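You operate a simulated robot arm through the tools that you are given. There is no shell and no other tool. Be economical: measure what you need, move in short steps, check, and stop when the job is done.

The job below is to be done with a simulated two-armed robot. You get a single attempt, and the scene is never put back.

## Task
Take the yellow cap and put it in the grey tub on the long table. Turn the stirrer dial to 3. Put the blue cap on top of the brown carton on the long table. Take the bottle on the island top behind the shelf and put it away on the side bench. Take the marker and leave it on the shelf of the side table. Put the beaker from the island top by the keyboard on the second left store shelf from the bottom. Push the fridge door shut. Shut the left sliding door. Put the green brush on the island top by the keyboard away on the counter under the pegboard. Press the phone six key two times. Push the pens drawer shut. Put the card on the island top before the rack away on the long table. Open the middle left side drawer, take the blue cloth on the island top behind the shelf and put it away in the inside of the middle left side drawer and shut the drawer again. Pull the bottom far drawer open. Any order will do. Set down upright: bottle, beaker.
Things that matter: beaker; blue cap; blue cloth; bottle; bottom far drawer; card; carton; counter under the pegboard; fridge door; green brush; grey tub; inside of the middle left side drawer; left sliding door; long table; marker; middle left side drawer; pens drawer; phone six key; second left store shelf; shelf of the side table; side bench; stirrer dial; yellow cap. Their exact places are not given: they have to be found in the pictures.

Only the result counts: the job must be done as asked and must still hold three seconds after the hand-in. Knocking over, shifting, dropping, spilling or breaking anything else fails it. A push-on lid holds only when it is set on centred and level and pressed home; a screw cap is set on level and turned clockwise until tight. Flat cloth is picked up by pressing the open fingertips on it (5 to 10 N) and closing them slowly along it; thin cloth reads only 2 to 8 mm in the jaws.

## Robot
Two 7-joint arms with two-finger parallel grippers on one trunk, on a base that drives. Base frame: it is fixed to the floor where the robot stands at the start and does not move with it; the origin is under the middle of the robot, x ahead of it, y to its left, z up. Lengths are in m, angles in rad, forces in N, time in s.
The left shoulder is at the start at [0.05, 0.187, 1.178], the right one opposite. With the tool pointing down near the work surface each hand reaches from about 0.1 to 0.66 m from the robot's upright axis, wherever it stands, measured 20 degrees to its own side. Places, roughly: beaker [4, -0.5, 1]; blue cap (4x4x2 cm) [0.4, -0.7, 0.9]; blue cloth (7x10x3 cm) [4, 0.9, 0.9]; bottle (6x6x14 cm) [4, 1.8, 0.9]; bottom far drawer [4.1, 1.7, 0.2]; card [3, 0.25, 1]; carton [0.5, -1, 1]; counter under the pegboard [7, -0.5, 0.9]; fridge door [5, 3.2, 0.6]; green brush (8x4x12 cm) [3.9, -0.7, 0.9]; grey tub (12x12x9 cm) [0.5, 0, 0.9]; inside of the middle left side drawer [0.5, 3.7, 0.4]; left sliding door [4, 3.6, 1.3]; long table [0.7, -0.3, 0.9]; marker (14x2x2 cm) [4.1, -0.3, 0.9]; middle left side drawer [0.5, 3.6, 0.5]; pens drawer [2.8, -0.1, 0.8]; phone six key [3.1, -0.7, 0.9]; second left store shelf [2.9, 3.8, 0.5]; shelf of the side table [5.8, 3.7, 0.3]; side bench [1.4, 3.7, 0.9]; stirrer dial [0.9, -0.4, 0.9]; yellow cap (4x4x2 cm) [0.6, -0.1, 0.9]. Payload 3.43 kg a hand.
The TCP of each hand is the grasp point between the finger pads, 0.03 m short of the fingertips. In the tool frame z runs along the fingers and y along their closing line. Largest opening 0.094 m; finger width 0.028, thickness 0.01; the body of the gripper, 0.05 by 0.096 m, starts 0.055 m behind the TCP.
Orientation is that of the tool frame in the base frame, as [roll, pitch, yaw] about the fixed x, y, z axes, in that order (R = Rz(yaw) Ry(pitch) Rx(roll)). With the fingers straight down and closing along the base's y, the tool's x points along the base's -x, its y along +y and its z along -z.

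## Interface
- The arms move only by the tool arm_command. It takes "left_targets", "right_targets" or both (then of equal length, played together; a hand with none holds still); each is a list that holds one entry, the list of rows, each a list of 6 numbers: the shift along the tool's x, y, z in m, then the turn, a rotation vector about the tool's x, y, z in rad. In form: [[[x, y, z, rx, ry, rz], ...]]. A call has 1 to 12 rows; each row shifts and turns the commanded pose from where the row before left it, along the tool's axes as they then stand. "left_grip" and "right_grip" are, for a hand that has rows, the opening, from 0 (shut) to 1 (fully open), set as the call begins (left out, the last holds). Rows are played at 5 a second. More than 0.05 m and 0.15 rad between two rows, or a gripper value outside its range, and nothing of the call is played. A pose out of reach is approached as far as the arm can. The call stops where the force on the tool passes 40 N (or 10 N more than at its start, if that is more) or the arm is blocked; 0.2 s more then pass. Each finger travels about 0.153 m/s and halts on what it meets, pressing with about 29 N; the grip force reading is that of the motor and also rises with nothing between the fingers. The clock runs only during rows and for 0.2 s after the last one: add rows that do not move to give the fingers time. The reply holds the time, the measured pose of the TCP, the force on the tool along the base axes, the opening and the grip force, in the units named above and with some noise, with the torque about the TCP (base axes, N m) and any sound that the robot's microphone picked up.
- Cameras (640 x 400 px; columns grow to the right, rows downward): "scene" is now at [0.1305, -0.046, 1.3366]; the picture's right is [-0.55, -0.83, 0.00], its down [-0.50, 0.33, -0.80] and it looks along [0.66, -0.44, -0.60] (base axes); focal length 259 px, centre (320, 200). "left" rides on the left gripper at [0.076, -0.014, -0.102] in its tool frame; the picture's right is [0.18, 0.98, 0.00], its down [-0.75, 0.14, -0.64] and it looks along [-0.63, 0.12, 0.77] (tool axes); focal length 243 px, centre (320, 200). "right" rides on the right gripper at [0.076, 0.014, -0.103] in its tool frame; the picture's right is [-0.18, 0.98, 0.00], its down [-0.75, -0.14, -0.64] and it looks along [-0.63, -0.12, 0.77] (tool axes); focal length 243 px, centre (320, 200).
- capture(camera): a new picture of that camera. It takes no simulated time.
- lift_body(by): slides the trunk up (or, below 0, down) by that many m; the arms and the scene camera ride with it, the base frame stays. It gives what a move gives, with no picture.
- base_move(legs): drives the robot by 1 to 6 legs, each [ahead, left, turn to the left] in m, m and rad, along the robot's own axes; the way and the turn of a leg run together, so that a leg with both is an arc; at most 1.5 m and 3.142 rad a leg. The arms and the cameras ride along, it lands a little off, and it stops where it bumps. It gives what a move gives.
- pan_tilt(pan, tilt): turns the head with the scene camera to pan (to the left, within 1.396 rad either way) and tilt (down, from -0.506 to 1.204), counted from straight ahead of the robot. It gives what a move gives.
- probe_pixels(camera, pixels): for up to 12 pixels [column, row] of the newest picture of that camera ("zoom" is the newest enlarged one), the place [x, y, z] in the base frame of the surface seen there, good to about 0.003 m. It takes no simulated time.
- zoom(camera, box): a new picture of the part [left, top, right, bottom] of that camera's present view, enlarged. It takes no simulated time.
- finish_job(): hands the job in; it is judged then, once.

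Go step by step. Measure first, check grasps and placings, and put right what went wrong. The budget is 378 turns and 352 pictures, counting those below and the enlarged ones. Unless the task says otherwise, let go and move clear before handing in, and close with one line.

The tools are called after ">>>" as a command line: name --argument value ..., lists and objects as JSON in quotes. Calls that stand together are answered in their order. arm_command: Moves the arms, as the interface text tells. Its arguments: {"type":"object","properties":{"left_targets":{"type":"array","items":{"type":"array","items":{"type":"array","items":{"type":"number"}}}},"left_grip":{"type":"number"},"right_targets":{"type":"array","items":{"type":"array","items":{"type":"array","items":{"type":"number"}}}},"right_grip":{"type":"number"}},"required":[]} The other tools are called the same way: lift_body (by) slides the trunk up or down; base_move (legs) drives the base; pan_tilt (pan, tilt) turns the head that bears the scene camera; capture (camera) takes a picture; probe_pixels (camera, pixels) gives the place of the surface under pixels of a picture; zoom (camera, box) takes an enlarged picture of a part of a camera's view; finish_job () hands the job in.

At the start:

```text
clock: 0.0
left_tcp_pos: [0.4046, -0.0022, 1.1436]
left_ee_rot: [3.141, 0.001, -3.141]
left_ft_force: [0.2, -0.4, 0.5]
left_torque: [0.01, 0.01, 0.01]
left_gripper_width: 0.0942
left_finger_force: 0.0
right_tcp_pos: [0.2635, -0.3833, 1.1228]
right_ee_rot: [3.138, 0.0, -3.141]
right_ft_force: [0.2, 0.8, -0.3]
right_torque: [0.0, -0.02, 0.04]
right_gripper_width: 0.0941
right_finger_force: 0.1
trunk travel left (down, up): [-0.394, 0.038]
robot x, y, heading: [0.0001, -0.0008, 0.007]
head pan, tilt: [-0.586, 0.649]
```

scene: 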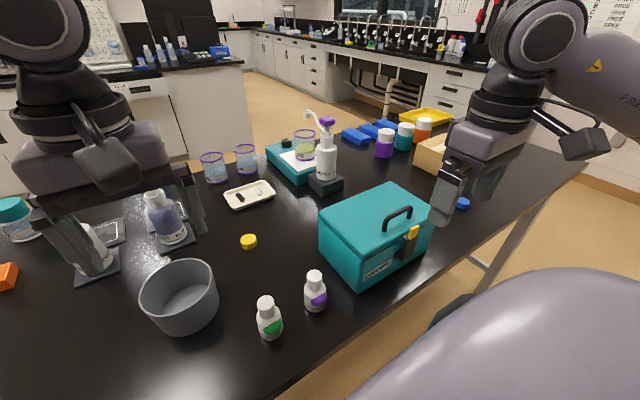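
right: 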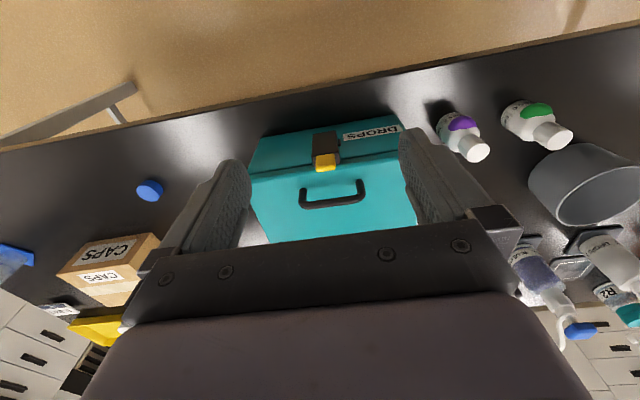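
left: 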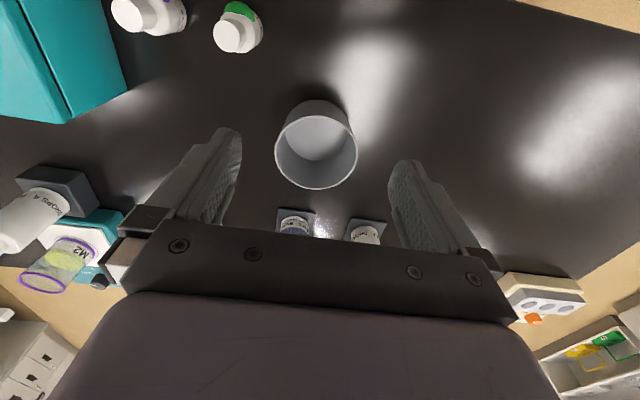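

The scene picture shows the yellow cap at (249,241), the grey tub at (180,298), the blue cap at (463,203), the carton at (430,155) and the stirrer around (300,165). I'll probe these and zoom on the stirrer.

>>> probe_pixels --camera "scene" --pixels '[[249, 238], [249, 246], [180, 310], [145, 295], [215, 290], [463, 202], [430, 150], [418, 160], [288, 145], [290, 170], [325, 185], [370, 215]]'

>>> zoom --camera "scene" --box '[220, 100, 360, 220]'

>>> zoom --camera "scene" --box '[340, 90, 520, 220]'

```text
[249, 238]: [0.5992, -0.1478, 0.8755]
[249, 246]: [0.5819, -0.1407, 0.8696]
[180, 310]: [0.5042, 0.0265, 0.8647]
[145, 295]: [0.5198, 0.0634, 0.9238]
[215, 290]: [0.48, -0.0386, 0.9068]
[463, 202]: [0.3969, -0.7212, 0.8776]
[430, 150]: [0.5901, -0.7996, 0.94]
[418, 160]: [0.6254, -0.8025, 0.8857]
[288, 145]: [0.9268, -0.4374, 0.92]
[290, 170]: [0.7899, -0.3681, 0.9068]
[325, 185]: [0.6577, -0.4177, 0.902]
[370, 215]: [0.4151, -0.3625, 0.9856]
```

```text
3.33 times, centred on (290, 160) of scene
```

zoom: 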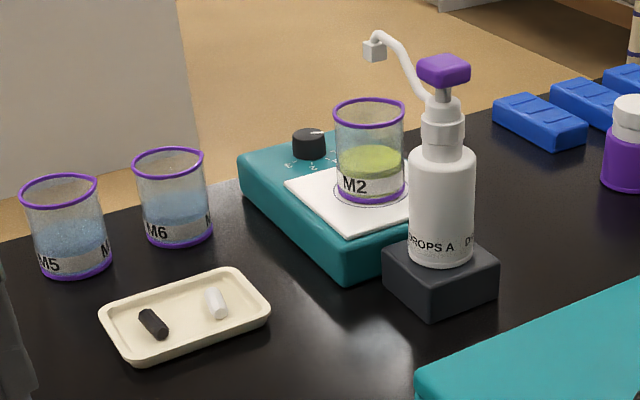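

```text
3.08 times, centred on (430, 155) of scene
```

zoom: 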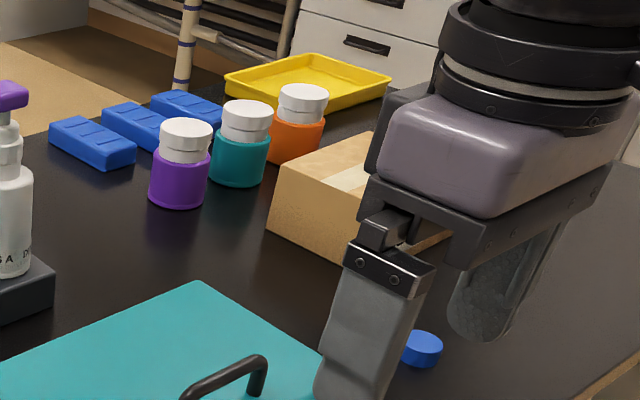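

Yellow cap is near (0.59,-0.145), table z about 0.857, tub centre about (0.5,0.01). I'll bring the left hand above the yellow cap and look.

>>> arm_command --left_targets '[[[-0.0312, -0.0238, 0.02, 0, 0, 0], [-0.0312, -0.0238, 0.02, 0, 0, 0], [-0.0312, -0.0238, 0.02, 0, 0, 0], [-0.0312, -0.0238, 0.02, 0, 0, 0], [-0.0312, -0.0238, 0.02, 0, 0, 0], [-0.0312, -0.0238, 0.02, 0, 0, 0], [0, 0, 0, 0, 0, 0]]]' --left_grip 0.8

>>> capture --camera "left"

>>> capture --camera "scene"

```text
clock: 1.8
left_tcp_pos: [0.543, -0.052, 1.0665]
left_ee_rot: [-3.126, 0.005, -3.085]
left_ft_force: [0.4, 0.2, -0.8]
left_torque: [0.01, -0.01, 0.01]
left_gripper_width: 0.0752
left_finger_force: 0.0
left hand out of reach, approached as far as the arm can: row 4, 5, 6
right_tcp_pos: [0.2644, -0.383, 1.1213]
right_ee_rot: [3.139, -0.002, -3.141]
right_ft_force: [-0.1, 0.1, -0.2]
right_torque: [-0.02, -0.01, 0.03]
right_gripper_width: 0.0937
right_finger_force: 0.0
trunk travel left (down, up): [-0.394, 0.038]
robot x, y, heading: [0.0023, -0.0012, -0.001]
head pan, tilt: [-0.586, 0.649]
stopped in row 7 (left hand): the arm was blocked; the commanded pose is now the measured one
```

```text
346 pictures are left
```

left: 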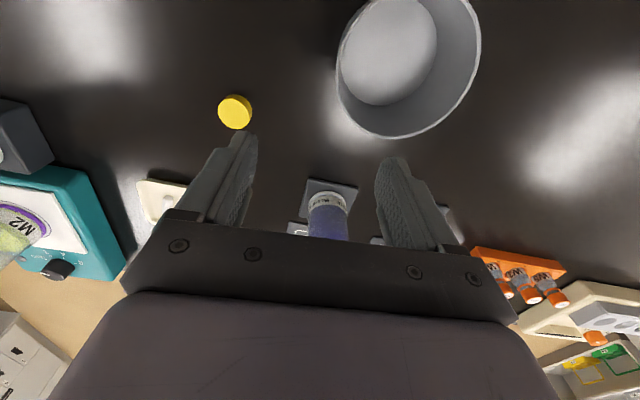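

```text
345 pictures are left
```

scene: 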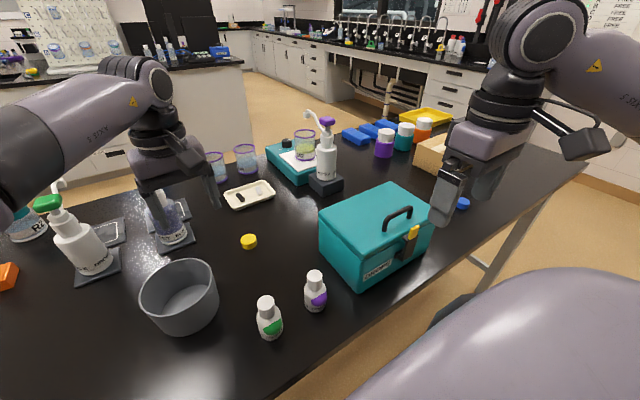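

The left hand ran out of reach. I'll measure the table's near edge (pixel row ~290-350) to see how far the base can go ahead.

>>> probe_pixels --camera "scene" --pixels '[[350, 318], [300, 362], [342, 318], [420, 262], [585, 162], [250, 238], [249, 246], [180, 286], [460, 202], [448, 90], [240, 140], [560, 150]]'

>>> pan_tilt --pan -0.2 --tilt 0.9

>>> capture --camera "scene"

```text
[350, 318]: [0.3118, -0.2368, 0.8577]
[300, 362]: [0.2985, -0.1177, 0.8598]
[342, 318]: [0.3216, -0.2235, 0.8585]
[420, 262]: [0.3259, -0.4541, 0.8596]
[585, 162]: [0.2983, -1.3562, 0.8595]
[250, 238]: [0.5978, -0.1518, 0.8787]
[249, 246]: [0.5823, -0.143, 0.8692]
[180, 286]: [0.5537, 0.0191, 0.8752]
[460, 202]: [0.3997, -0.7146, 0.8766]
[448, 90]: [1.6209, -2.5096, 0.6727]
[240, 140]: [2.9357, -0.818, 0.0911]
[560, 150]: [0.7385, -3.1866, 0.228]
```

```text
clock: 2.7
left_tcp_pos: [0.5425, -0.0517, 1.0671]
left_ee_rot: [-3.129, 0.005, -3.088]
left_ft_force: [-0.8, 0.1, 0.3]
left_torque: [0.0, 0.02, 0.04]
left_gripper_width: 0.0748
left_finger_force: 0.0
right_tcp_pos: [0.2632, -0.3841, 1.1224]
right_ee_rot: [3.139, 0.0, -3.141]
right_ft_force: [-0.1, 0.2, 0.1]
right_torque: [-0.01, 0.03, 0.05]
right_gripper_width: 0.0939
right_finger_force: 0.1
trunk travel left (down, up): [-0.394, 0.038]
robot x, y, heading: [-0.0006, -0.0018, 0.0]
head pan, tilt: [-0.201, 0.901]
```

```text
344 pictures are left
```

scene: 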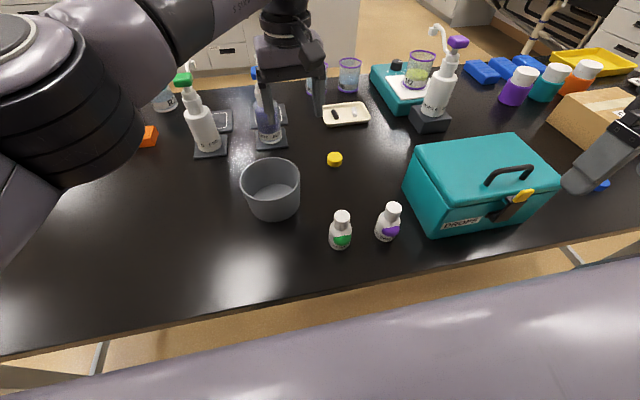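

The table's near edge is at x≈0.29 and everything is upright. I'll retract the left hand, then shift the base right by 0.32 so the yellow cap is straight ahead of the left shoulder.

>>> arm_command --left_targets '[[[0.035, 0, -0.02, 0, 0, -0.014], [0.035, 0, -0.02, 0, 0, -0.014], [0.035, 0, -0.02, 0, 0, -0.014], [0.035, 0, -0.02, 0, 0, -0.014]]]'

>>> base_move --legs '[[0, -0.32, 0]]'

>>> capture --camera "scene"

```text
clock: 3.7
left_tcp_pos: [0.4043, -0.0613, 1.1465]
left_ee_rot: [-3.13, 0.005, -3.037]
left_ft_force: [0.4, 0.3, -0.5]
left_torque: [0.04, 0.0, -0.02]
left_gripper_width: 0.0753
left_finger_force: 0.2
right_tcp_pos: [0.2643, -0.3827, 1.1223]
right_ee_rot: [3.14, -0.001, -3.141]
right_ft_force: [-0.1, 0.7, 0.2]
right_torque: [0.04, 0.03, 0.02]
right_gripper_width: 0.0938
right_finger_force: 0.0
trunk travel left (down, up): [-0.394, 0.038]
robot x, y, heading: [0.0023, 0.0014, -0.002]
head pan, tilt: [-0.201, 0.901]
```

```text
clock: 7.0
left_tcp_pos: [0.405, -0.3853, 1.1466]
left_ee_rot: [-3.129, 0.004, -3.042]
left_ft_force: [0.3, -0.7, -0.1]
left_torque: [0.04, 0.0, 0.02]
left_gripper_width: 0.0751
left_finger_force: 0.0
right_tcp_pos: [0.261, -0.7062, 1.1218]
right_ee_rot: [3.139, 0.001, 3.135]
right_ft_force: [0.2, 0.6, -0.2]
right_torque: [-0.01, 0.01, 0.01]
right_gripper_width: 0.0938
right_finger_force: 0.1
trunk travel left (down, up): [-0.394, 0.038]
robot x, y, heading: [0.0005, -0.3201, -0.003]
head pan, tilt: [-0.201, 0.901]
```

```text
343 pictures are left
```

scene: 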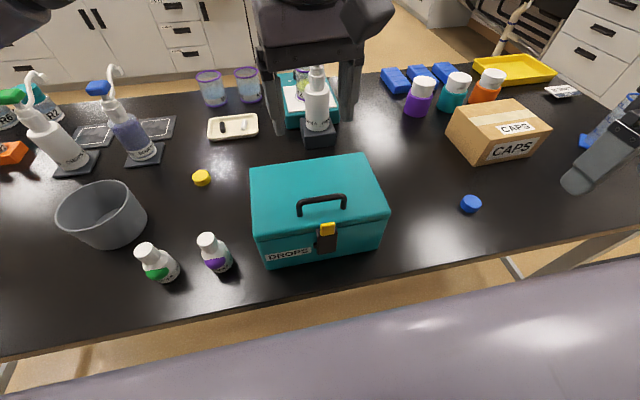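

The base landed well; caps are at (201,178) and (470,203). I'll probe both plus the carton and tub.

>>> probe_pixels --camera "scene" --pixels '[[201, 176], [193, 178], [209, 178], [470, 201], [461, 202], [479, 202], [495, 115], [447, 110], [495, 163], [550, 130], [500, 99], [105, 200]]'

>>> zoom --camera "scene" --box '[420, 60, 600, 220]'

```text
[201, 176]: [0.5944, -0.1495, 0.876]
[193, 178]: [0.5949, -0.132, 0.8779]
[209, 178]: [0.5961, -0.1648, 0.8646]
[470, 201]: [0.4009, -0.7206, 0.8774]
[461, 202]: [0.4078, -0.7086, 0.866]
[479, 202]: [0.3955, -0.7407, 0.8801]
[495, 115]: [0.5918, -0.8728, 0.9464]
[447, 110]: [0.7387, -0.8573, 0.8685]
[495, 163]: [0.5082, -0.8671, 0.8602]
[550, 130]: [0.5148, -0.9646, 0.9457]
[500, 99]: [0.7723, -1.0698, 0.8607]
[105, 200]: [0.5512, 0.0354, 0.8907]
```

```text
2.50 times, centred on (510, 140) of scene
```

zoom: 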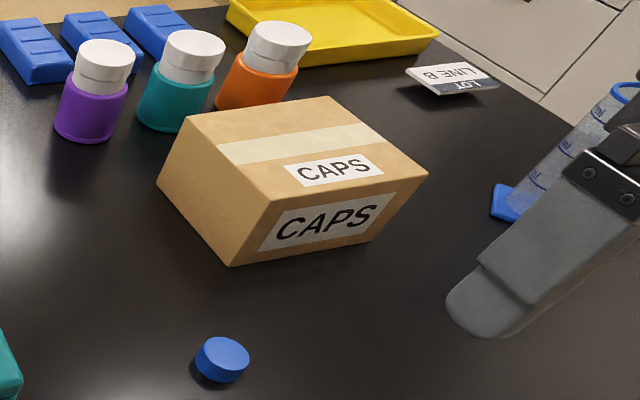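

Yellow cap centre ≈(0.594,-0.149), blue cap ≈(0.399,-0.722), both tops ≈0.878. I'll move both hands above their caps at z≈1.0.

>>> arm_command --left_targets '[[[0, 0, 0, 0, 0, 0.1], [-0.0236, 0.0295, 0.0184, 0, 0, 0], [-0.0236, 0.0295, 0.0184, 0, 0, 0], [-0.0236, 0.0295, 0.0184, 0, 0, 0], [-0.0236, 0.0295, 0.0184, 0, 0, 0], [-0.0236, 0.0295, 0.0184, 0, 0, 0], [-0.0236, 0.0295, 0.0184, 0, 0, 0], [-0.0236, 0.0295, 0.0184, 0, 0, 0], [-0.0236, 0.0295, 0.0184, 0, 0, 0]]]' --right_targets '[[[0, 0, 0, 0, 0, 0], [-0.0173, -0.002, 0.015, 0, 0, 0], [-0.0173, -0.002, 0.015, 0, 0, 0], [-0.0173, -0.002, 0.015, 0, 0, 0], [-0.0173, -0.002, 0.015, 0, 0, 0], [-0.0173, -0.002, 0.015, 0, 0, 0], [-0.0173, -0.002, 0.015, 0, 0, 0], [-0.0173, -0.002, 0.015, 0, 0, 0], [-0.0173, -0.002, 0.015, 0, 0, 0]]]' --right_grip 0.8

>>> capture --camera "left"

>>> capture --camera "right"

```text
clock: 9.1
left_tcp_pos: [0.5963, -0.1518, 1.0004]
left_ee_rot: [-3.129, 0.004, 3.14]
left_ft_force: [0.4, 0.2, 0.5]
left_torque: [-0.01, 0.03, 0.03]
left_gripper_width: 0.0751
left_finger_force: 0.0
right_tcp_pos: [0.4016, -0.725, 1.0019]
right_ee_rot: [-3.141, 0.002, 3.135]
right_ft_force: [-0.1, 0.4, 0.7]
right_torque: [-0.01, 0.0, 0.0]
right_gripper_width: 0.0753
right_finger_force: 0.0
trunk travel left (down, up): [-0.394, 0.038]
robot x, y, heading: [-0.0005, -0.3171, -0.011]
head pan, tilt: [-0.201, 0.901]
```

```text
341 pictures are left
```

left: 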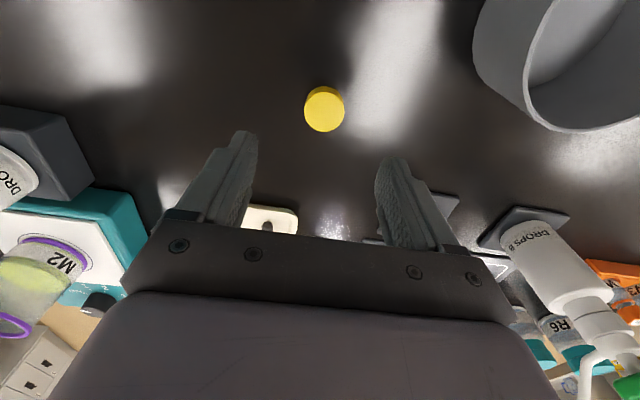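

```text
340 pictures are left
```

right: 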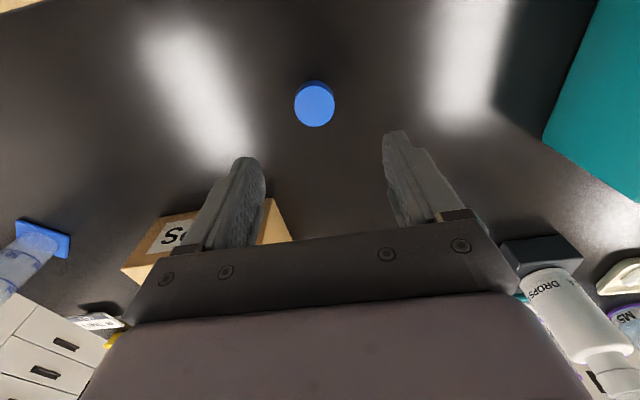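

Both caps lie centred below the jaws ((324,108) left, (315,104) right). I'll descend both to z≈0.888.

>>> arm_command --left_targets '[[[0, 0.001, 0.038, 0, 0, 0], [0, 0.001, 0.038, 0, 0, 0], [0, 0, 0.036, 0, 0, 0], [0, 0, 0, 0, 0, 0]]]' --right_targets '[[[0.001, 0.001, 0.038, 0, 0, 0], [0.001, 0.001, 0.038, 0, 0, 0], [0, 0, 0.036, 0, 0, 0], [0, 0, 0, 0, 0, 0]]]'

>>> arm_command --left_targets '[[[0, 0, 0, 0, 0, 0], [0, 0, 0, 0, 0, 0], [0, 0, 0, 0, 0, 0]]]' --right_targets '[[[0, 0, 0, 0, 0, 0], [0, 0, 0, 0, 0, 0], [0, 0, 0, 0, 0, 0]]]' --left_grip 0 --right_grip 0

```text
clock: 10.1
left_tcp_pos: [0.5959, -0.1512, 0.8909]
left_ee_rot: [-3.131, 0.009, 3.14]
left_ft_force: [-3.2, 1.4, 21.0]
left_torque: [0.97, 0.39, 0.15]
left_gripper_width: 0.0763
left_finger_force: 1.0
right_tcp_pos: [0.3942, -0.7217, 0.8909]
right_ee_rot: [3.141, 0.004, 3.134]
right_ft_force: [0.3, 1.3, -0.3]
right_torque: [0.02, 0.01, 0.03]
right_gripper_width: 0.0753
right_finger_force: 0.1
trunk travel left (down, up): [-0.394, 0.038]
robot x, y, heading: [0.001, -0.3194, -0.01]
head pan, tilt: [-0.201, 0.901]
```

```text
clock: 10.8
left_tcp_pos: [0.5953, -0.1486, 0.8902]
left_ee_rot: [-3.131, 0.013, -3.139]
left_ft_force: [1.5, 18.0, 21.2]
left_torque: [1.12, 0.2, -0.26]
left_gripper_width: 0.0348
left_finger_force: 28.5
right_tcp_pos: [0.3949, -0.72, 0.893]
right_ee_rot: [3.141, 0.004, 3.134]
right_ft_force: [0.2, 0.3, -0.3]
right_torque: [0.0, -0.03, -0.02]
right_gripper_width: 0.0343
right_finger_force: 28.7
trunk travel left (down, up): [-0.394, 0.038]
robot x, y, heading: [-0.0018, -0.3189, -0.006]
head pan, tilt: [-0.201, 0.901]
```

Both caps are gripped (35 mm). I'll lift both to about 1.08 and look at the tub from the scene camera.

>>> arm_command --left_targets '[[[0, 0, -0.045, 0, 0, 0], [0, 0, -0.045, 0, 0, 0], [0, 0, -0.045, 0, 0, 0], [0, 0, -0.045, 0, 0, 0]]]' --right_targets '[[[0, 0, -0.045, 0, 0, 0], [0, 0, -0.045, 0, 0, 0], [0, 0, -0.045, 0, 0, 0], [0, 0, -0.045, 0, 0, 0]]]'

>>> pan_tilt --pan 0.2 --tilt 0.9

>>> capture --camera "scene"

```text
clock: 11.8
left_tcp_pos: [0.5957, -0.1462, 1.0651]
left_ee_rot: [-3.131, 0.006, 3.14]
left_ft_force: [-0.5, 0.0, 0.2]
left_torque: [0.0, 0.05, -0.01]
left_gripper_width: 0.0333
left_finger_force: 29.0
right_tcp_pos: [0.3982, -0.7217, 1.0683]
right_ee_rot: [3.14, 0.001, 3.134]
right_ft_force: [0.4, -0.7, -0.2]
right_torque: [0.0, 0.01, 0.04]
right_gripper_width: 0.0344
right_finger_force: 28.9
trunk travel left (down, up): [-0.394, 0.038]
robot x, y, heading: [-0.0007, -0.322, -0.012]
head pan, tilt: [-0.201, 0.901]
```

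```text
clock: 12.7
left_tcp_pos: [0.5965, -0.1472, 1.0653]
left_ee_rot: [-3.13, 0.006, 3.139]
left_ft_force: [-0.2, 0.1, 0.2]
left_torque: [0.02, 0.02, 0.0]
left_gripper_width: 0.0336
left_finger_force: 29.0
right_tcp_pos: [0.4006, -0.7206, 1.0684]
right_ee_rot: [3.141, -0.003, 3.135]
right_ft_force: [0.3, -0.3, 0.8]
right_torque: [0.0, -0.01, -0.01]
right_gripper_width: 0.0344
right_finger_force: 28.5
trunk travel left (down, up): [-0.394, 0.038]
robot x, y, heading: [0.0021, -0.3163, -0.006]
head pan, tilt: [0.201, 0.901]
```

```text
339 pictures are left
```

scene: 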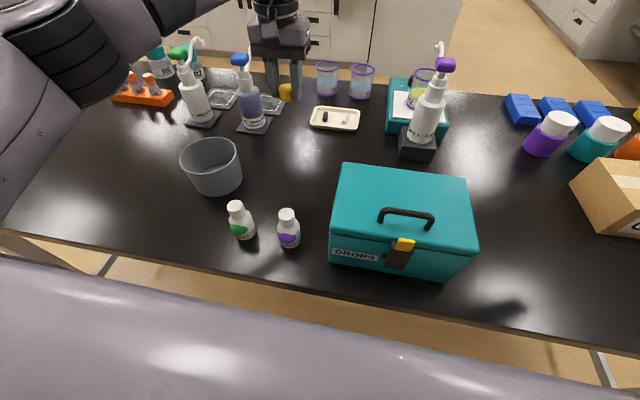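

>>> probe_pixels --camera "scene" --pixels '[[182, 160], [240, 150], [212, 138], [214, 178], [195, 100], [205, 125], [195, 45], [250, 105], [240, 62], [200, 170]]'

```text
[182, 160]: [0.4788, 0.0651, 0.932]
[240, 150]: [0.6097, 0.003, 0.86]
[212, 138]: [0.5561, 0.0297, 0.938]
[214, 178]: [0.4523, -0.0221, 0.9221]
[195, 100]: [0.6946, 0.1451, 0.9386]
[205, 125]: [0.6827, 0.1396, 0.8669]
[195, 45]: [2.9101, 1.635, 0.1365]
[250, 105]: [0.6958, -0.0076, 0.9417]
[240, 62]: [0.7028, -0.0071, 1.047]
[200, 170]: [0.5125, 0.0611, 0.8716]
```

Tub centre fits (0.50, 0.008), rim z≈0.938. I'll move the left hand over it and lower in.

>>> arm_command --left_targets '[[[0.024, 0.0385, 0, 0, 0, 0], [0.024, 0.0385, 0, 0, 0, 0], [0.024, 0.0385, 0, 0, 0, 0], [0.024, 0.0385, 0, 0, 0, 0], [0, 0, 0.04, 0, 0, 0], [0, 0, 0.04, 0, 0, 0], [0, 0, 0.04, 0, 0, 0], [0, 0, 0.03, 0, 0, 0]]]'

>>> capture --camera "left"

```text
clock: 14.5
left_tcp_pos: [0.5008, 0.0056, 0.9125]
left_ee_rot: [-3.13, 0.004, 3.141]
left_ft_force: [0.7, 0.3, 0.7]
left_torque: [0.01, 0.0, -0.04]
left_gripper_width: 0.0337
left_finger_force: 29.0
right_tcp_pos: [0.3993, -0.7215, 1.0688]
right_ee_rot: [3.139, 0.001, 3.134]
right_ft_force: [-0.9, -0.4, 0.1]
right_torque: [0.01, -0.02, 0.02]
right_gripper_width: 0.0347
right_finger_force: 29.3
trunk travel left (down, up): [-0.394, 0.038]
robot x, y, heading: [-0.001, -0.3176, -0.008]
head pan, tilt: [0.201, 0.901]
```

```text
338 pictures are left
```

left: 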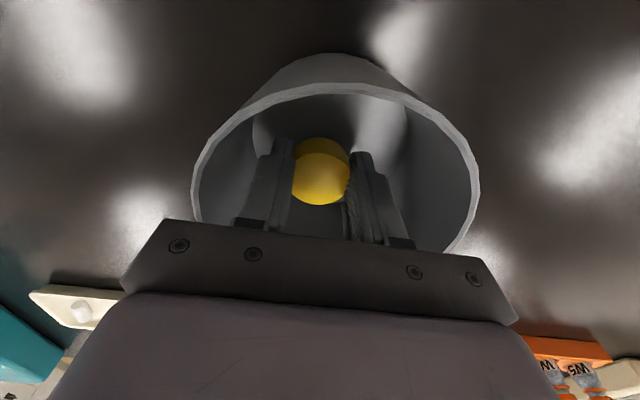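

The cap at (320,170) is inside the tub between the fingers. I'll open a little, then lift out.

>>> arm_command --left_targets '[[[0, 0, 0, 0, 0, 0], [0, 0, 0, 0, 0, 0], [0, 0, -0.045, 0, 0, 0], [0, 0, -0.045, 0, 0, 0], [0, 0, -0.045, 0, 0, 0], [0.03, 0, -0.035, 0, 0, 0], [0.03, 0, -0.03, 0, 0, 0]]]' --left_grip 0.55

>>> capture --camera "left"

>>> pan_tilt --pan -0.6 --tilt 0.8

>>> capture --camera "scene"

```text
clock: 16.1
left_tcp_pos: [0.438, 0.0063, 1.1135]
left_ee_rot: [-3.129, 0.004, 3.14]
left_ft_force: [-0.8, -0.3, -0.4]
left_torque: [0.01, 0.01, -0.02]
left_gripper_width: 0.0517
left_finger_force: 0.1
right_tcp_pos: [0.3996, -0.7207, 1.0684]
right_ee_rot: [3.14, 0.0, 3.135]
right_ft_force: [0.1, 0.0, 0.3]
right_torque: [0.05, 0.0, -0.03]
right_gripper_width: 0.0343
right_finger_force: 29.3
trunk travel left (down, up): [-0.394, 0.038]
robot x, y, heading: [0.0008, -0.3214, -0.009]
head pan, tilt: [0.201, 0.901]
```

```text
337 pictures are left
```

left: 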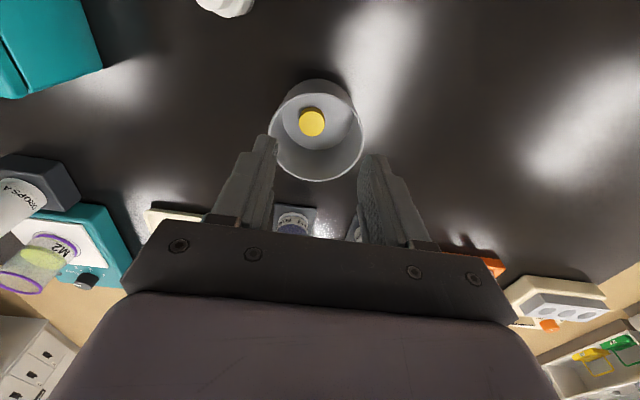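

```text
clock: 17.2
left_tcp_pos: [0.4388, 0.0065, 1.1132]
left_ee_rot: [-3.129, 0.005, 3.14]
left_ft_force: [-0.1, -0.3, -0.2]
left_torque: [0.01, -0.04, 0.02]
left_gripper_width: 0.052
left_finger_force: 0.1
right_tcp_pos: [0.4001, -0.7205, 1.0677]
right_ee_rot: [3.138, 0.001, 3.135]
right_ft_force: [0.4, -0.7, 0.4]
right_torque: [0.01, -0.01, -0.01]
right_gripper_width: 0.0346
right_finger_force: 28.7
trunk travel left (down, up): [-0.394, 0.038]
robot x, y, heading: [-0.0027, -0.3199, -0.006]
head pan, tilt: [-0.6, 0.799]
```

```text
336 pictures are left
```

scene: 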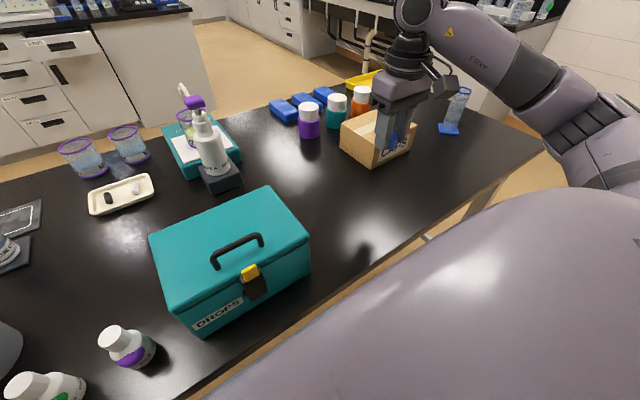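

The yellow cap is in the tub. Now I'll probe the carton's top corners for the blue cap.

>>> probe_pixels --camera "scene" --pixels '[[343, 127], [374, 148], [413, 125], [368, 113], [372, 130], [360, 125], [310, 115], [360, 95]]'

>>> zoom --camera "scene" --box '[300, 60, 480, 180]'

```text
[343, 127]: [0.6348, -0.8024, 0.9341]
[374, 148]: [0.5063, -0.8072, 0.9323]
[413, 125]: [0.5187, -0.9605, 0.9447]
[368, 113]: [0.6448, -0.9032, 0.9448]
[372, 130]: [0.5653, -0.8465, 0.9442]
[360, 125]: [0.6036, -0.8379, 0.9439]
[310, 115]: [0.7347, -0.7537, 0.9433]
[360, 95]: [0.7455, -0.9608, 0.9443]
```

```text
3.33 times, centred on (390, 120) of scene
```

zoom: 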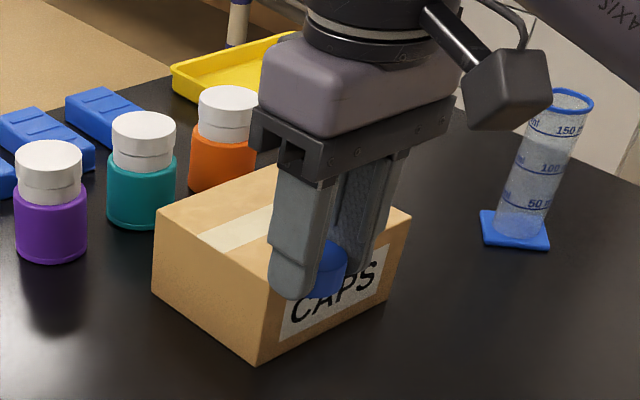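

Carton top spans x 0.506–0.645, y −0.80–−0.97, z 0.945. I'll retract the right hand a bit and shift the base 0.28 to the right.

>>> arm_command --right_targets '[[[0.025, 0, -0.02, 0, 0, 0], [0.025, 0, -0.02, 0, 0, 0], [0.025, 0, -0.02, 0, 0, 0], [0.025, 0, -0.02, 0, 0, 0]]]'

>>> base_move --legs '[[0, -0.28, 0]]'

>>> capture --camera "scene"

```text
clock: 18.2
left_tcp_pos: [0.4398, 0.0069, 1.1153]
left_ee_rot: [-3.13, 0.003, 3.139]
left_ft_force: [1.0, 0.8, -1.0]
left_torque: [0.01, 0.01, 0.01]
left_gripper_width: 0.0519
left_finger_force: 0.0
right_tcp_pos: [0.2953, -0.7229, 1.1336]
right_ee_rot: [3.138, -0.047, 3.137]
right_ft_force: [-0.1, -1.0, 5.4]
right_torque: [0.08, -0.09, -0.01]
right_gripper_width: 0.0345
right_finger_force: 28.9
trunk travel left (down, up): [-0.394, 0.038]
robot x, y, heading: [-0.0015, -0.3216, -0.004]
head pan, tilt: [-0.6, 0.799]
```

```text
clock: 21.3
left_tcp_pos: [0.4357, -0.2716, 1.1156]
left_ee_rot: [-3.128, 0.005, -3.136]
left_ft_force: [-0.6, 0.6, 0.1]
left_torque: [0.03, 0.02, 0.02]
left_gripper_width: 0.0516
left_finger_force: 0.2
right_tcp_pos: [0.295, -1.0013, 1.1461]
right_ee_rot: [3.14, 0.0, 3.138]
right_ft_force: [-0.8, -0.3, -0.6]
right_torque: [-0.01, 0.0, -0.04]
right_gripper_width: 0.0344
right_finger_force: 28.5
trunk travel left (down, up): [-0.394, 0.038]
robot x, y, heading: [-0.0031, -0.5989, -0.003]
head pan, tilt: [-0.6, 0.799]
```

```text
334 pictures are left
```

scene: 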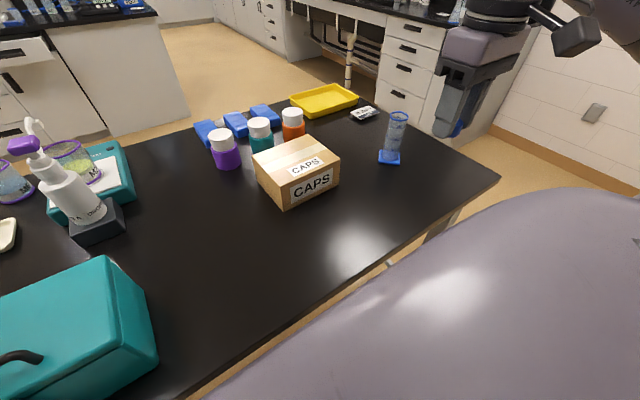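

Clear view of the carton: I'll probe its top at its corners (256,163),(292,139),(338,158),(293,183) and centre.

>>> probe_pixels --camera "scene" --pixels '[[256, 164], [292, 139], [337, 157], [293, 183], [296, 160], [394, 115], [293, 110]]'

```text
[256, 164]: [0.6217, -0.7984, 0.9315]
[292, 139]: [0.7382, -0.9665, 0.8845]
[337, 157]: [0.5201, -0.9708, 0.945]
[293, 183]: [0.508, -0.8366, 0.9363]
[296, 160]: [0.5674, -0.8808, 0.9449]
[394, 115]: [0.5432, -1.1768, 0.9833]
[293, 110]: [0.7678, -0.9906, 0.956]
```

Carton centre ≈(0.572,−0.883). I'll bring the right hand above it to z≈1.04.

>>> arm_command --right_targets '[[[-0.0396, 0.0169, 0.0143, 0, 0, 0], [-0.0396, 0.0169, 0.0143, 0, 0, 0], [-0.0396, 0.0169, 0.0143, 0, 0, 0], [-0.0396, 0.0169, 0.0143, 0, 0, 0], [-0.0396, 0.0169, 0.0143, 0, 0, 0], [-0.0396, 0.0169, 0.0143, 0, 0, 0], [-0.0396, 0.0169, 0.0143, 0, 0, 0], [0, 0, 0.03, 0, 0, 0], [0, 0, 0.015, 0, 0, 0], [0, 0, 0, 0, 0, 0]]]'

>>> capture --camera "right"

>>> capture --camera "scene"

```text
clock: 23.5
left_tcp_pos: [0.4368, -0.2704, 1.1143]
left_ee_rot: [-3.13, 0.006, -3.14]
left_ft_force: [-1.0, -0.3, -0.6]
left_torque: [-0.01, 0.0, 0.02]
left_gripper_width: 0.0517
left_finger_force: 0.0
right_tcp_pos: [0.5739, -0.8828, 1.0]
right_ee_rot: [3.139, 0.001, 3.138]
right_ft_force: [-0.1, -0.4, 0.9]
right_torque: [0.0, 0.0, 0.0]
right_gripper_width: 0.0345
right_finger_force: 28.7
trunk travel left (down, up): [-0.394, 0.038]
robot x, y, heading: [-0.0034, -0.5999, -0.001]
head pan, tilt: [-0.6, 0.799]
```

```text
333 pictures are left
```

right: 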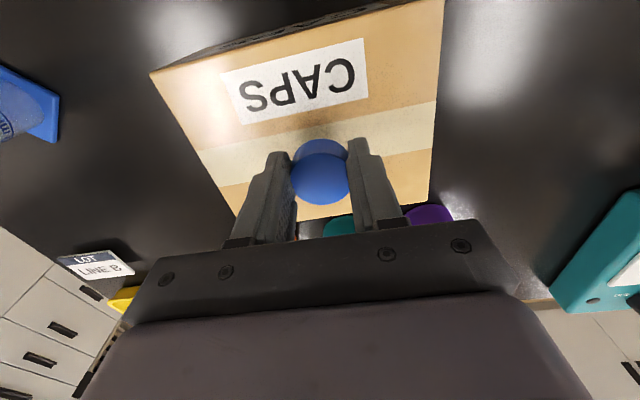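

```text
332 pictures are left
```

scene: 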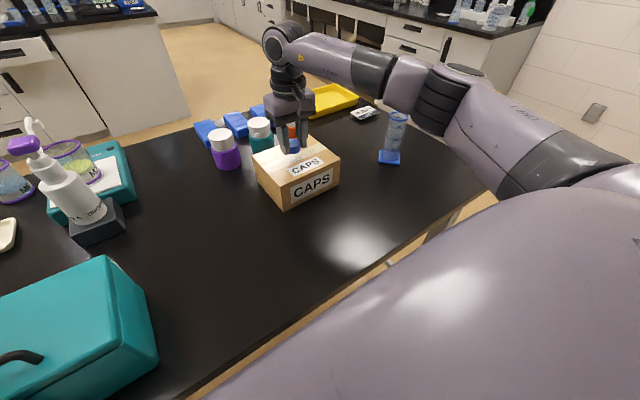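

The cap hovers centrally over the carton. I'll lower about 18 mm in small steps until light contact.

>>> arm_command --right_targets '[[[0, 0, 0.008, 0, 0, 0], [0, 0, 0.005, 0, 0, 0], [0, 0, 0.003, 0, 0, 0], [0, 0, 0.002, 0, 0, 0], [0, 0, 0, 0, 0, 0]]]'

```text
clock: 24.7
left_tcp_pos: [0.4366, -0.2708, 1.1148]
left_ee_rot: [-3.131, 0.007, -3.139]
left_ft_force: [-0.1, 1.3, -0.4]
left_torque: [0.02, -0.01, -0.01]
left_gripper_width: 0.0518
left_finger_force: 0.1
right_tcp_pos: [0.5734, -0.8826, 0.9819]
right_ee_rot: [3.14, 0.0, 3.139]
right_ft_force: [-0.7, -0.6, -0.6]
right_torque: [0.0, -0.02, 0.02]
right_gripper_width: 0.0346
right_finger_force: 29.0
trunk travel left (down, up): [-0.394, 0.038]
robot x, y, heading: [-0.0018, -0.5971, -0.004]
head pan, tilt: [-0.6, 0.799]
```

>>> arm_command --right_targets '[[[0, 0, 0.002, 0, 0, 0], [0, 0, 0.001, 0, 0, 0], [0, 0, 0, 0, 0, 0]]]'

>>> arm_command --right_targets '[[[0, 0, 0, 0, 0, 0], [0, 0, 0, 0, 0, 0], [0, 0, 0, 0, 0, 0]]]' --right_grip 0.5

>>> arm_command --right_targets '[[[0, 0, -0.03, 0, 0, 0], [0, 0, -0.045, 0, 0, 0], [0, 0, -0.045, 0, 0, 0], [0.03, 0, -0.035, 0, 0, 0], [0.045, 0, 0, 0, 0, 0], [0.045, 0, 0, 0, 0, 0]]]'

>>> capture --camera "right"

```text
clock: 25.5
left_tcp_pos: [0.4372, -0.2714, 1.1146]
left_ee_rot: [-3.129, 0.004, -3.139]
left_ft_force: [-0.4, 0.5, -0.1]
left_torque: [-0.01, 0.02, 0.03]
left_gripper_width: 0.0518
left_finger_force: 0.1
right_tcp_pos: [0.5728, -0.883, 0.9804]
right_ee_rot: [3.139, 0.0, 3.136]
right_ft_force: [0.0, -0.3, 0.0]
right_torque: [0.02, -0.02, -0.02]
right_gripper_width: 0.0345
right_finger_force: 29.1
trunk travel left (down, up): [-0.394, 0.038]
robot x, y, heading: [-0.0017, -0.6007, -0.0]
head pan, tilt: [-0.6, 0.799]
```

```text
clock: 26.3
left_tcp_pos: [0.4361, -0.2721, 1.1148]
left_ee_rot: [-3.129, 0.006, -3.137]
left_ft_force: [-0.5, 0.4, -0.3]
left_torque: [-0.01, 0.0, -0.01]
left_gripper_width: 0.0518
left_finger_force: 0.1
right_tcp_pos: [0.5736, -0.8826, 0.98]
right_ee_rot: [3.139, 0.0, 3.139]
right_ft_force: [-0.2, 0.1, 0.0]
right_torque: [-0.03, 0.01, -0.02]
right_gripper_width: 0.047
right_finger_force: 0.2
trunk travel left (down, up): [-0.394, 0.038]
robot x, y, heading: [-0.0036, -0.6021, 0.002]
head pan, tilt: [-0.6, 0.799]
```

```text
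clock: 27.7
left_tcp_pos: [0.4365, -0.2708, 1.1146]
left_ee_rot: [-3.13, 0.007, -3.138]
left_ft_force: [-0.1, -0.3, 0.6]
left_torque: [0.03, -0.03, 0.03]
left_gripper_width: 0.0517
left_finger_force: 0.0
right_tcp_pos: [0.4549, -0.882, 1.1348]
right_ee_rot: [3.139, 0.0, 3.135]
right_ft_force: [-0.9, -0.1, 1.3]
right_torque: [0.01, -0.03, 0.03]
right_gripper_width: 0.0468
right_finger_force: 0.1
trunk travel left (down, up): [-0.394, 0.038]
robot x, y, heading: [-0.0035, -0.5976, 0.0]
head pan, tilt: [-0.6, 0.799]
```

```text
331 pictures are left
```

right: 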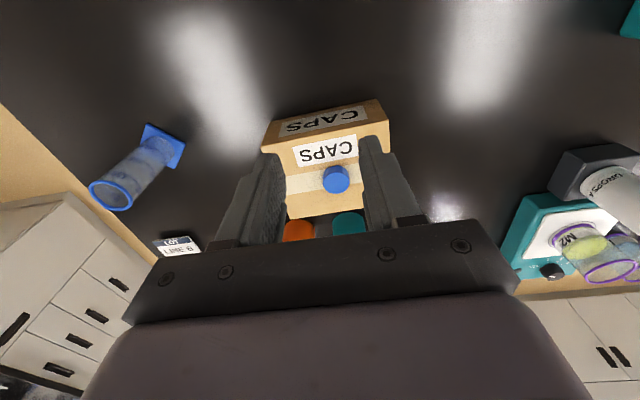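

The blue cap sits on the carton (336,180). Next I'll tuck the hands and look around to plan the drive.

>>> arm_command --left_targets '[[[0.035, 0, -0.005, 0, 0, 0], [0.035, 0, -0.005, 0, 0, 0], [0.035, 0, -0.005, 0, 0, 0]]]' --right_targets '[[[0.045, 0, 0, 0, 0, 0], [0.045, 0, 0, 0, 0, 0], [0.045, 0, 0, 0, 0, 0]]]'

>>> pan_tilt --pan 0.9 --tilt 0.35

>>> capture --camera "scene"

>>> pan_tilt --pan -1.2 --tilt 0.5

>>> capture --camera "scene"

```text
clock: 28.5
left_tcp_pos: [0.3302, -0.2717, 1.132]
left_ee_rot: [-3.128, 0.005, -3.139]
left_ft_force: [0.5, 0.3, 0.0]
left_torque: [-0.01, 0.02, 0.01]
left_gripper_width: 0.0515
left_finger_force: 0.0
right_tcp_pos: [0.3151, -0.8808, 1.1362]
right_ee_rot: [3.14, 0.001, 3.138]
right_ft_force: [-0.3, -0.9, 0.9]
right_torque: [0.01, -0.03, 0.0]
right_gripper_width: 0.0469
right_finger_force: 0.0
trunk travel left (down, up): [-0.394, 0.038]
robot x, y, heading: [-0.0037, -0.599, -0.003]
head pan, tilt: [-0.6, 0.799]
```

```text
clock: 30.1
left_tcp_pos: [0.3317, -0.2717, 1.1315]
left_ee_rot: [-3.131, 0.006, -3.139]
left_ft_force: [0.4, -0.1, 0.6]
left_torque: [-0.03, 0.03, 0.02]
left_gripper_width: 0.0517
left_finger_force: 0.0
right_tcp_pos: [0.3188, -0.8807, 1.1349]
right_ee_rot: [3.14, 0.002, 3.137]
right_ft_force: [-0.3, -0.1, -0.1]
right_torque: [-0.02, -0.01, -0.01]
right_gripper_width: 0.047
right_finger_force: 0.0
trunk travel left (down, up): [-0.394, 0.038]
robot x, y, heading: [-0.0019, -0.603, 0.001]
head pan, tilt: [0.901, 0.351]
```

```text
330 pictures are left
```

scene: 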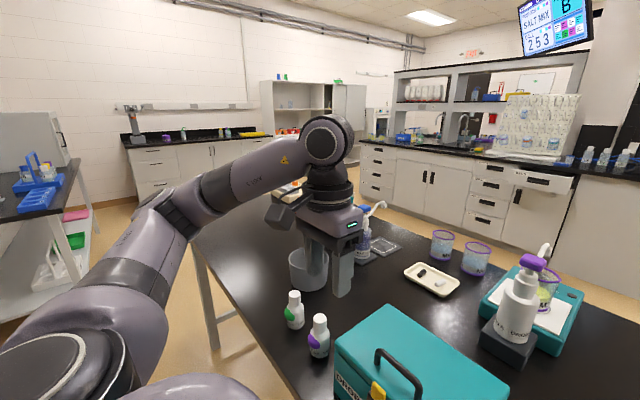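

```text
clock: 32.1
left_tcp_pos: [0.3325, -0.2724, 1.1312]
left_ee_rot: [-3.128, 0.005, -3.136]
left_ft_force: [-0.2, 0.0, -1.1]
left_torque: [-0.02, 0.04, 0.02]
left_gripper_width: 0.0517
left_finger_force: 0.0
right_tcp_pos: [0.3184, -0.8808, 1.1361]
right_ee_rot: [3.139, -0.001, 3.138]
right_ft_force: [0.0, 0.8, 0.8]
right_torque: [-0.03, -0.03, -0.02]
right_gripper_width: 0.0471
right_finger_force: 0.0
trunk travel left (down, up): [-0.394, 0.038]
robot x, y, heading: [-0.0018, -0.6002, -0.001]
head pan, tilt: [-1.201, 0.499]
```

```text
329 pictures are left
```

scene: 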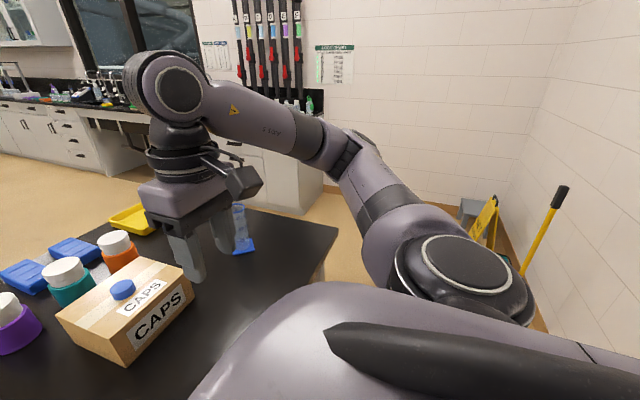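

Probing the right-hand passage: table corner, counter corner, mop sign and floor.

>>> probe_pixels --camera "scene" --pixels '[[335, 230], [320, 280], [300, 205], [322, 190], [470, 215], [490, 210], [540, 230], [345, 225], [110, 215], [260, 150], [350, 205], [520, 270]]'

>>> pan_tilt --pan 0.75 --tilt 0.45

>>> capture --camera "scene"

```text
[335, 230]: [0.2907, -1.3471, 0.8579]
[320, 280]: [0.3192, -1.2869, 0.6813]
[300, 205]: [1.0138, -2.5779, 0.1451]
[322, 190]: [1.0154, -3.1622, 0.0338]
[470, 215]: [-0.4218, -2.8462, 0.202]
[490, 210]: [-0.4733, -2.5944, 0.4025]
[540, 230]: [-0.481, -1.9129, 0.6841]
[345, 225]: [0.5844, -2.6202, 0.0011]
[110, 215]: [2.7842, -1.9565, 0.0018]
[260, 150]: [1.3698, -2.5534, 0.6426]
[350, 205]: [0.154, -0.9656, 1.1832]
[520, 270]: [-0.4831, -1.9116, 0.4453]
```

```text
clock: 34.0
left_tcp_pos: [0.3324, -0.2729, 1.1313]
left_ee_rot: [-3.129, 0.006, -3.141]
left_ft_force: [0.5, 0.4, 0.3]
left_torque: [0.02, 0.0, -0.02]
left_gripper_width: 0.0518
left_finger_force: 0.0
right_tcp_pos: [0.3188, -0.8799, 1.136]
right_ee_rot: [-3.141, 0.001, 3.138]
right_ft_force: [0.8, -0.5, -0.2]
right_torque: [-0.04, 0.0, -0.01]
right_gripper_width: 0.0468
right_finger_force: 0.1
trunk travel left (down, up): [-0.394, 0.038]
robot x, y, heading: [-0.0011, -0.6038, -0.0]
head pan, tilt: [0.75, 0.45]
```

```text
328 pictures are left
```

scene: 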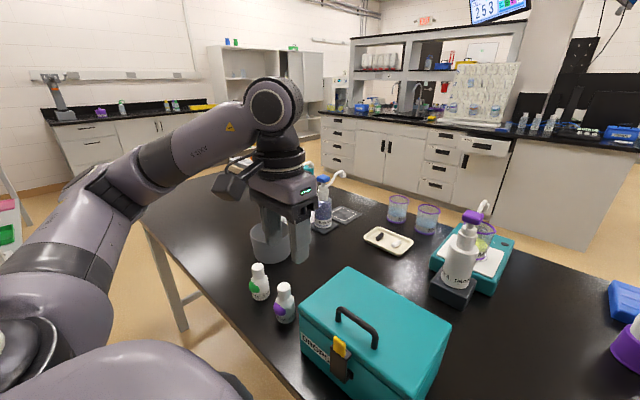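

The right passage between table end (y −1.36) and counter (y −2.55) is clear. I'll drive right, then ahead past the table, into the aisle.

>>> base_move --legs '[[0, -1.33, 0], [1.5, 0, 0], [0.1, 0, 0]]'

>>> base_move --legs '[[0, 0, 1.571], [0, 0, 1.571]]'

>>> pan_tilt --pan -0.8 --tilt 0.5

>>> capture --camera "scene"

```text
clock: 53.9
left_tcp_pos: [1.953, -1.6443, 1.1313]
left_ee_rot: [-3.128, 0.005, 3.131]
left_ft_force: [0.5, 0.1, 0.4]
left_torque: [-0.04, 0.0, 0.01]
left_gripper_width: 0.0516
left_finger_force: 0.1
right_tcp_pos: [1.9332, -2.2534, 1.1349]
right_ee_rot: [3.139, -0.002, 3.126]
right_ft_force: [-0.1, -0.4, 0.1]
right_torque: [0.0, 0.01, -0.03]
right_gripper_width: 0.0469
right_finger_force: 0.2
trunk travel left (down, up): [-0.394, 0.038]
robot x, y, heading: [1.6156, -1.9698, -0.014]
head pan, tilt: [0.75, 0.45]
```

```text
clock: 61.9
left_tcp_pos: [1.2656, -2.2791, 1.1325]
left_ee_rot: [-3.13, 0.005, -0.042]
left_ft_force: [0.4, 0.3, -0.2]
left_torque: [0.0, 0.03, -0.01]
left_gripper_width: 0.0517
left_finger_force: 0.2
right_tcp_pos: [1.3049, -1.672, 1.1365]
right_ee_rot: [3.14, 0.0, -0.049]
right_ft_force: [-0.3, -0.4, 0.9]
right_torque: [0.0, -0.02, -0.03]
right_gripper_width: 0.0469
right_finger_force: 0.1
trunk travel left (down, up): [-0.394, 0.038]
robot x, y, heading: [1.6138, -1.9697, 3.094]
head pan, tilt: [0.75, 0.45]
```

```text
clock: 63.5
left_tcp_pos: [1.2647, -2.2795, 1.1305]
left_ee_rot: [-3.13, 0.006, -0.045]
left_ft_force: [-0.5, 0.2, -0.6]
left_torque: [0.0, -0.02, 0.02]
left_gripper_width: 0.0516
left_finger_force: 0.1
right_tcp_pos: [1.3067, -1.6723, 1.1351]
right_ee_rot: [3.139, -0.001, -0.048]
right_ft_force: [0.8, 0.4, -0.2]
right_torque: [-0.01, 0.01, 0.01]
right_gripper_width: 0.047
right_finger_force: 0.1
trunk travel left (down, up): [-0.394, 0.038]
robot x, y, heading: [1.6134, -1.9637, 3.089]
head pan, tilt: [-0.799, 0.499]
```

```text
327 pictures are left
```

scene: 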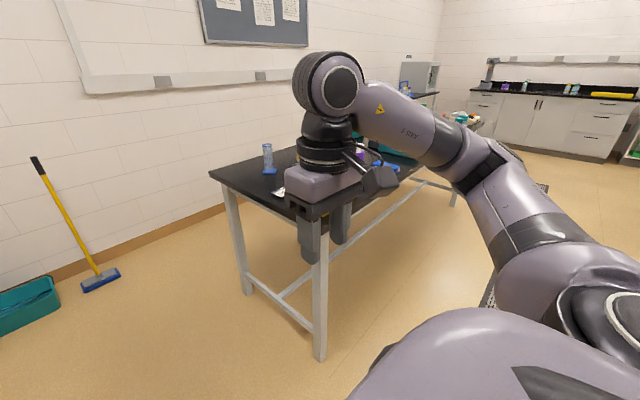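

There's some grey item near (490,290)/(540,190) by my right; I'll probe it before sliding to the right.

>>> probe_pixels --camera "scene" --pixels '[[490, 290], [543, 188], [440, 250], [318, 240], [465, 120], [620, 165]]'

>>> pan_tilt --pan -1.39 --tilt 0.6

>>> capture --camera "scene"

```text
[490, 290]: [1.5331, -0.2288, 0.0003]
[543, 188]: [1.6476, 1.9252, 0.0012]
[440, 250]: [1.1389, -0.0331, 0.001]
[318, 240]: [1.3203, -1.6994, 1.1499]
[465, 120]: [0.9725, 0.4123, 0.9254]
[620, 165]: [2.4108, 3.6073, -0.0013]
```

```text
clock: 64.5
left_tcp_pos: [1.2653, -2.2781, 1.1314]
left_ee_rot: [-3.129, 0.006, -0.043]
left_ft_force: [0.5, 0.3, -0.3]
left_torque: [-0.02, 0.01, 0.01]
left_gripper_width: 0.052
left_finger_force: 0.1
right_tcp_pos: [1.3066, -1.672, 1.1357]
right_ee_rot: [3.14, 0.0, -0.049]
right_ft_force: [-0.4, -0.4, 0.6]
right_torque: [-0.03, 0.02, -0.02]
right_gripper_width: 0.0471
right_finger_force: 0.2
trunk travel left (down, up): [-0.394, 0.038]
robot x, y, heading: [1.6165, -1.9672, 3.096]
head pan, tilt: [-1.389, 0.6]
```

```text
326 pictures are left
```

scene: 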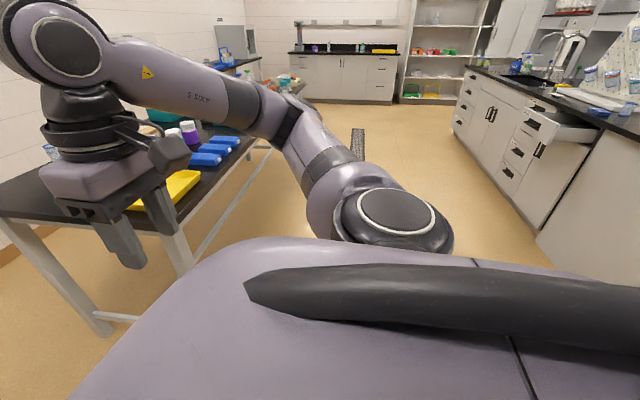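

That's only a flat grate on the floor. I'll straighten the heading and slide to y≈−0.48, then look at the stirrer.

>>> base_move --legs '[[0, 0, 0.046], [0, -1.49, 0]]'

>>> pan_tilt --pan 0 --tilt 0.8

>>> capture --camera "scene"

```text
clock: 78.0
left_tcp_pos: [1.3008, -0.8019, 1.1324]
left_ee_rot: [-3.129, 0.005, -0.041]
left_ft_force: [-0.9, 0.5, 0.0]
left_torque: [0.02, 0.01, 0.0]
left_gripper_width: 0.0514
left_finger_force: 0.1
right_tcp_pos: [1.3392, -0.1943, 1.1362]
right_ee_rot: [3.138, 0.0, -0.045]
right_ft_force: [-0.2, -0.4, -0.8]
right_torque: [0.03, 0.0, -0.02]
right_gripper_width: 0.0469
right_finger_force: 0.1
trunk travel left (down, up): [-0.394, 0.038]
robot x, y, heading: [1.6478, -0.4913, 3.093]
head pan, tilt: [-1.389, 0.6]
```

```text
clock: 79.5
left_tcp_pos: [1.3006, -0.803, 1.1311]
left_ee_rot: [-3.129, 0.007, -0.04]
left_ft_force: [-0.3, 1.1, 0.5]
left_torque: [0.0, 0.02, -0.02]
left_gripper_width: 0.0516
left_finger_force: 0.1
right_tcp_pos: [1.3401, -0.1947, 1.1356]
right_ee_rot: [3.14, 0.001, -0.045]
right_ft_force: [0.4, 0.1, -0.6]
right_torque: [-0.02, 0.03, 0.04]
right_gripper_width: 0.047
right_finger_force: 0.0
trunk travel left (down, up): [-0.394, 0.038]
robot x, y, heading: [1.6472, -0.4869, 3.096]
head pan, tilt: [0.0, 0.799]
```

```text
325 pictures are left
```

scene: 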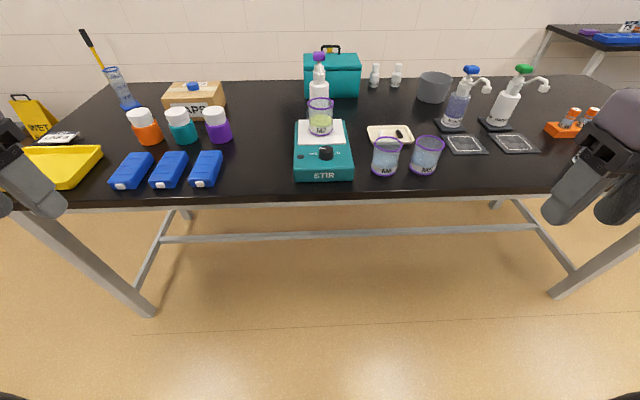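

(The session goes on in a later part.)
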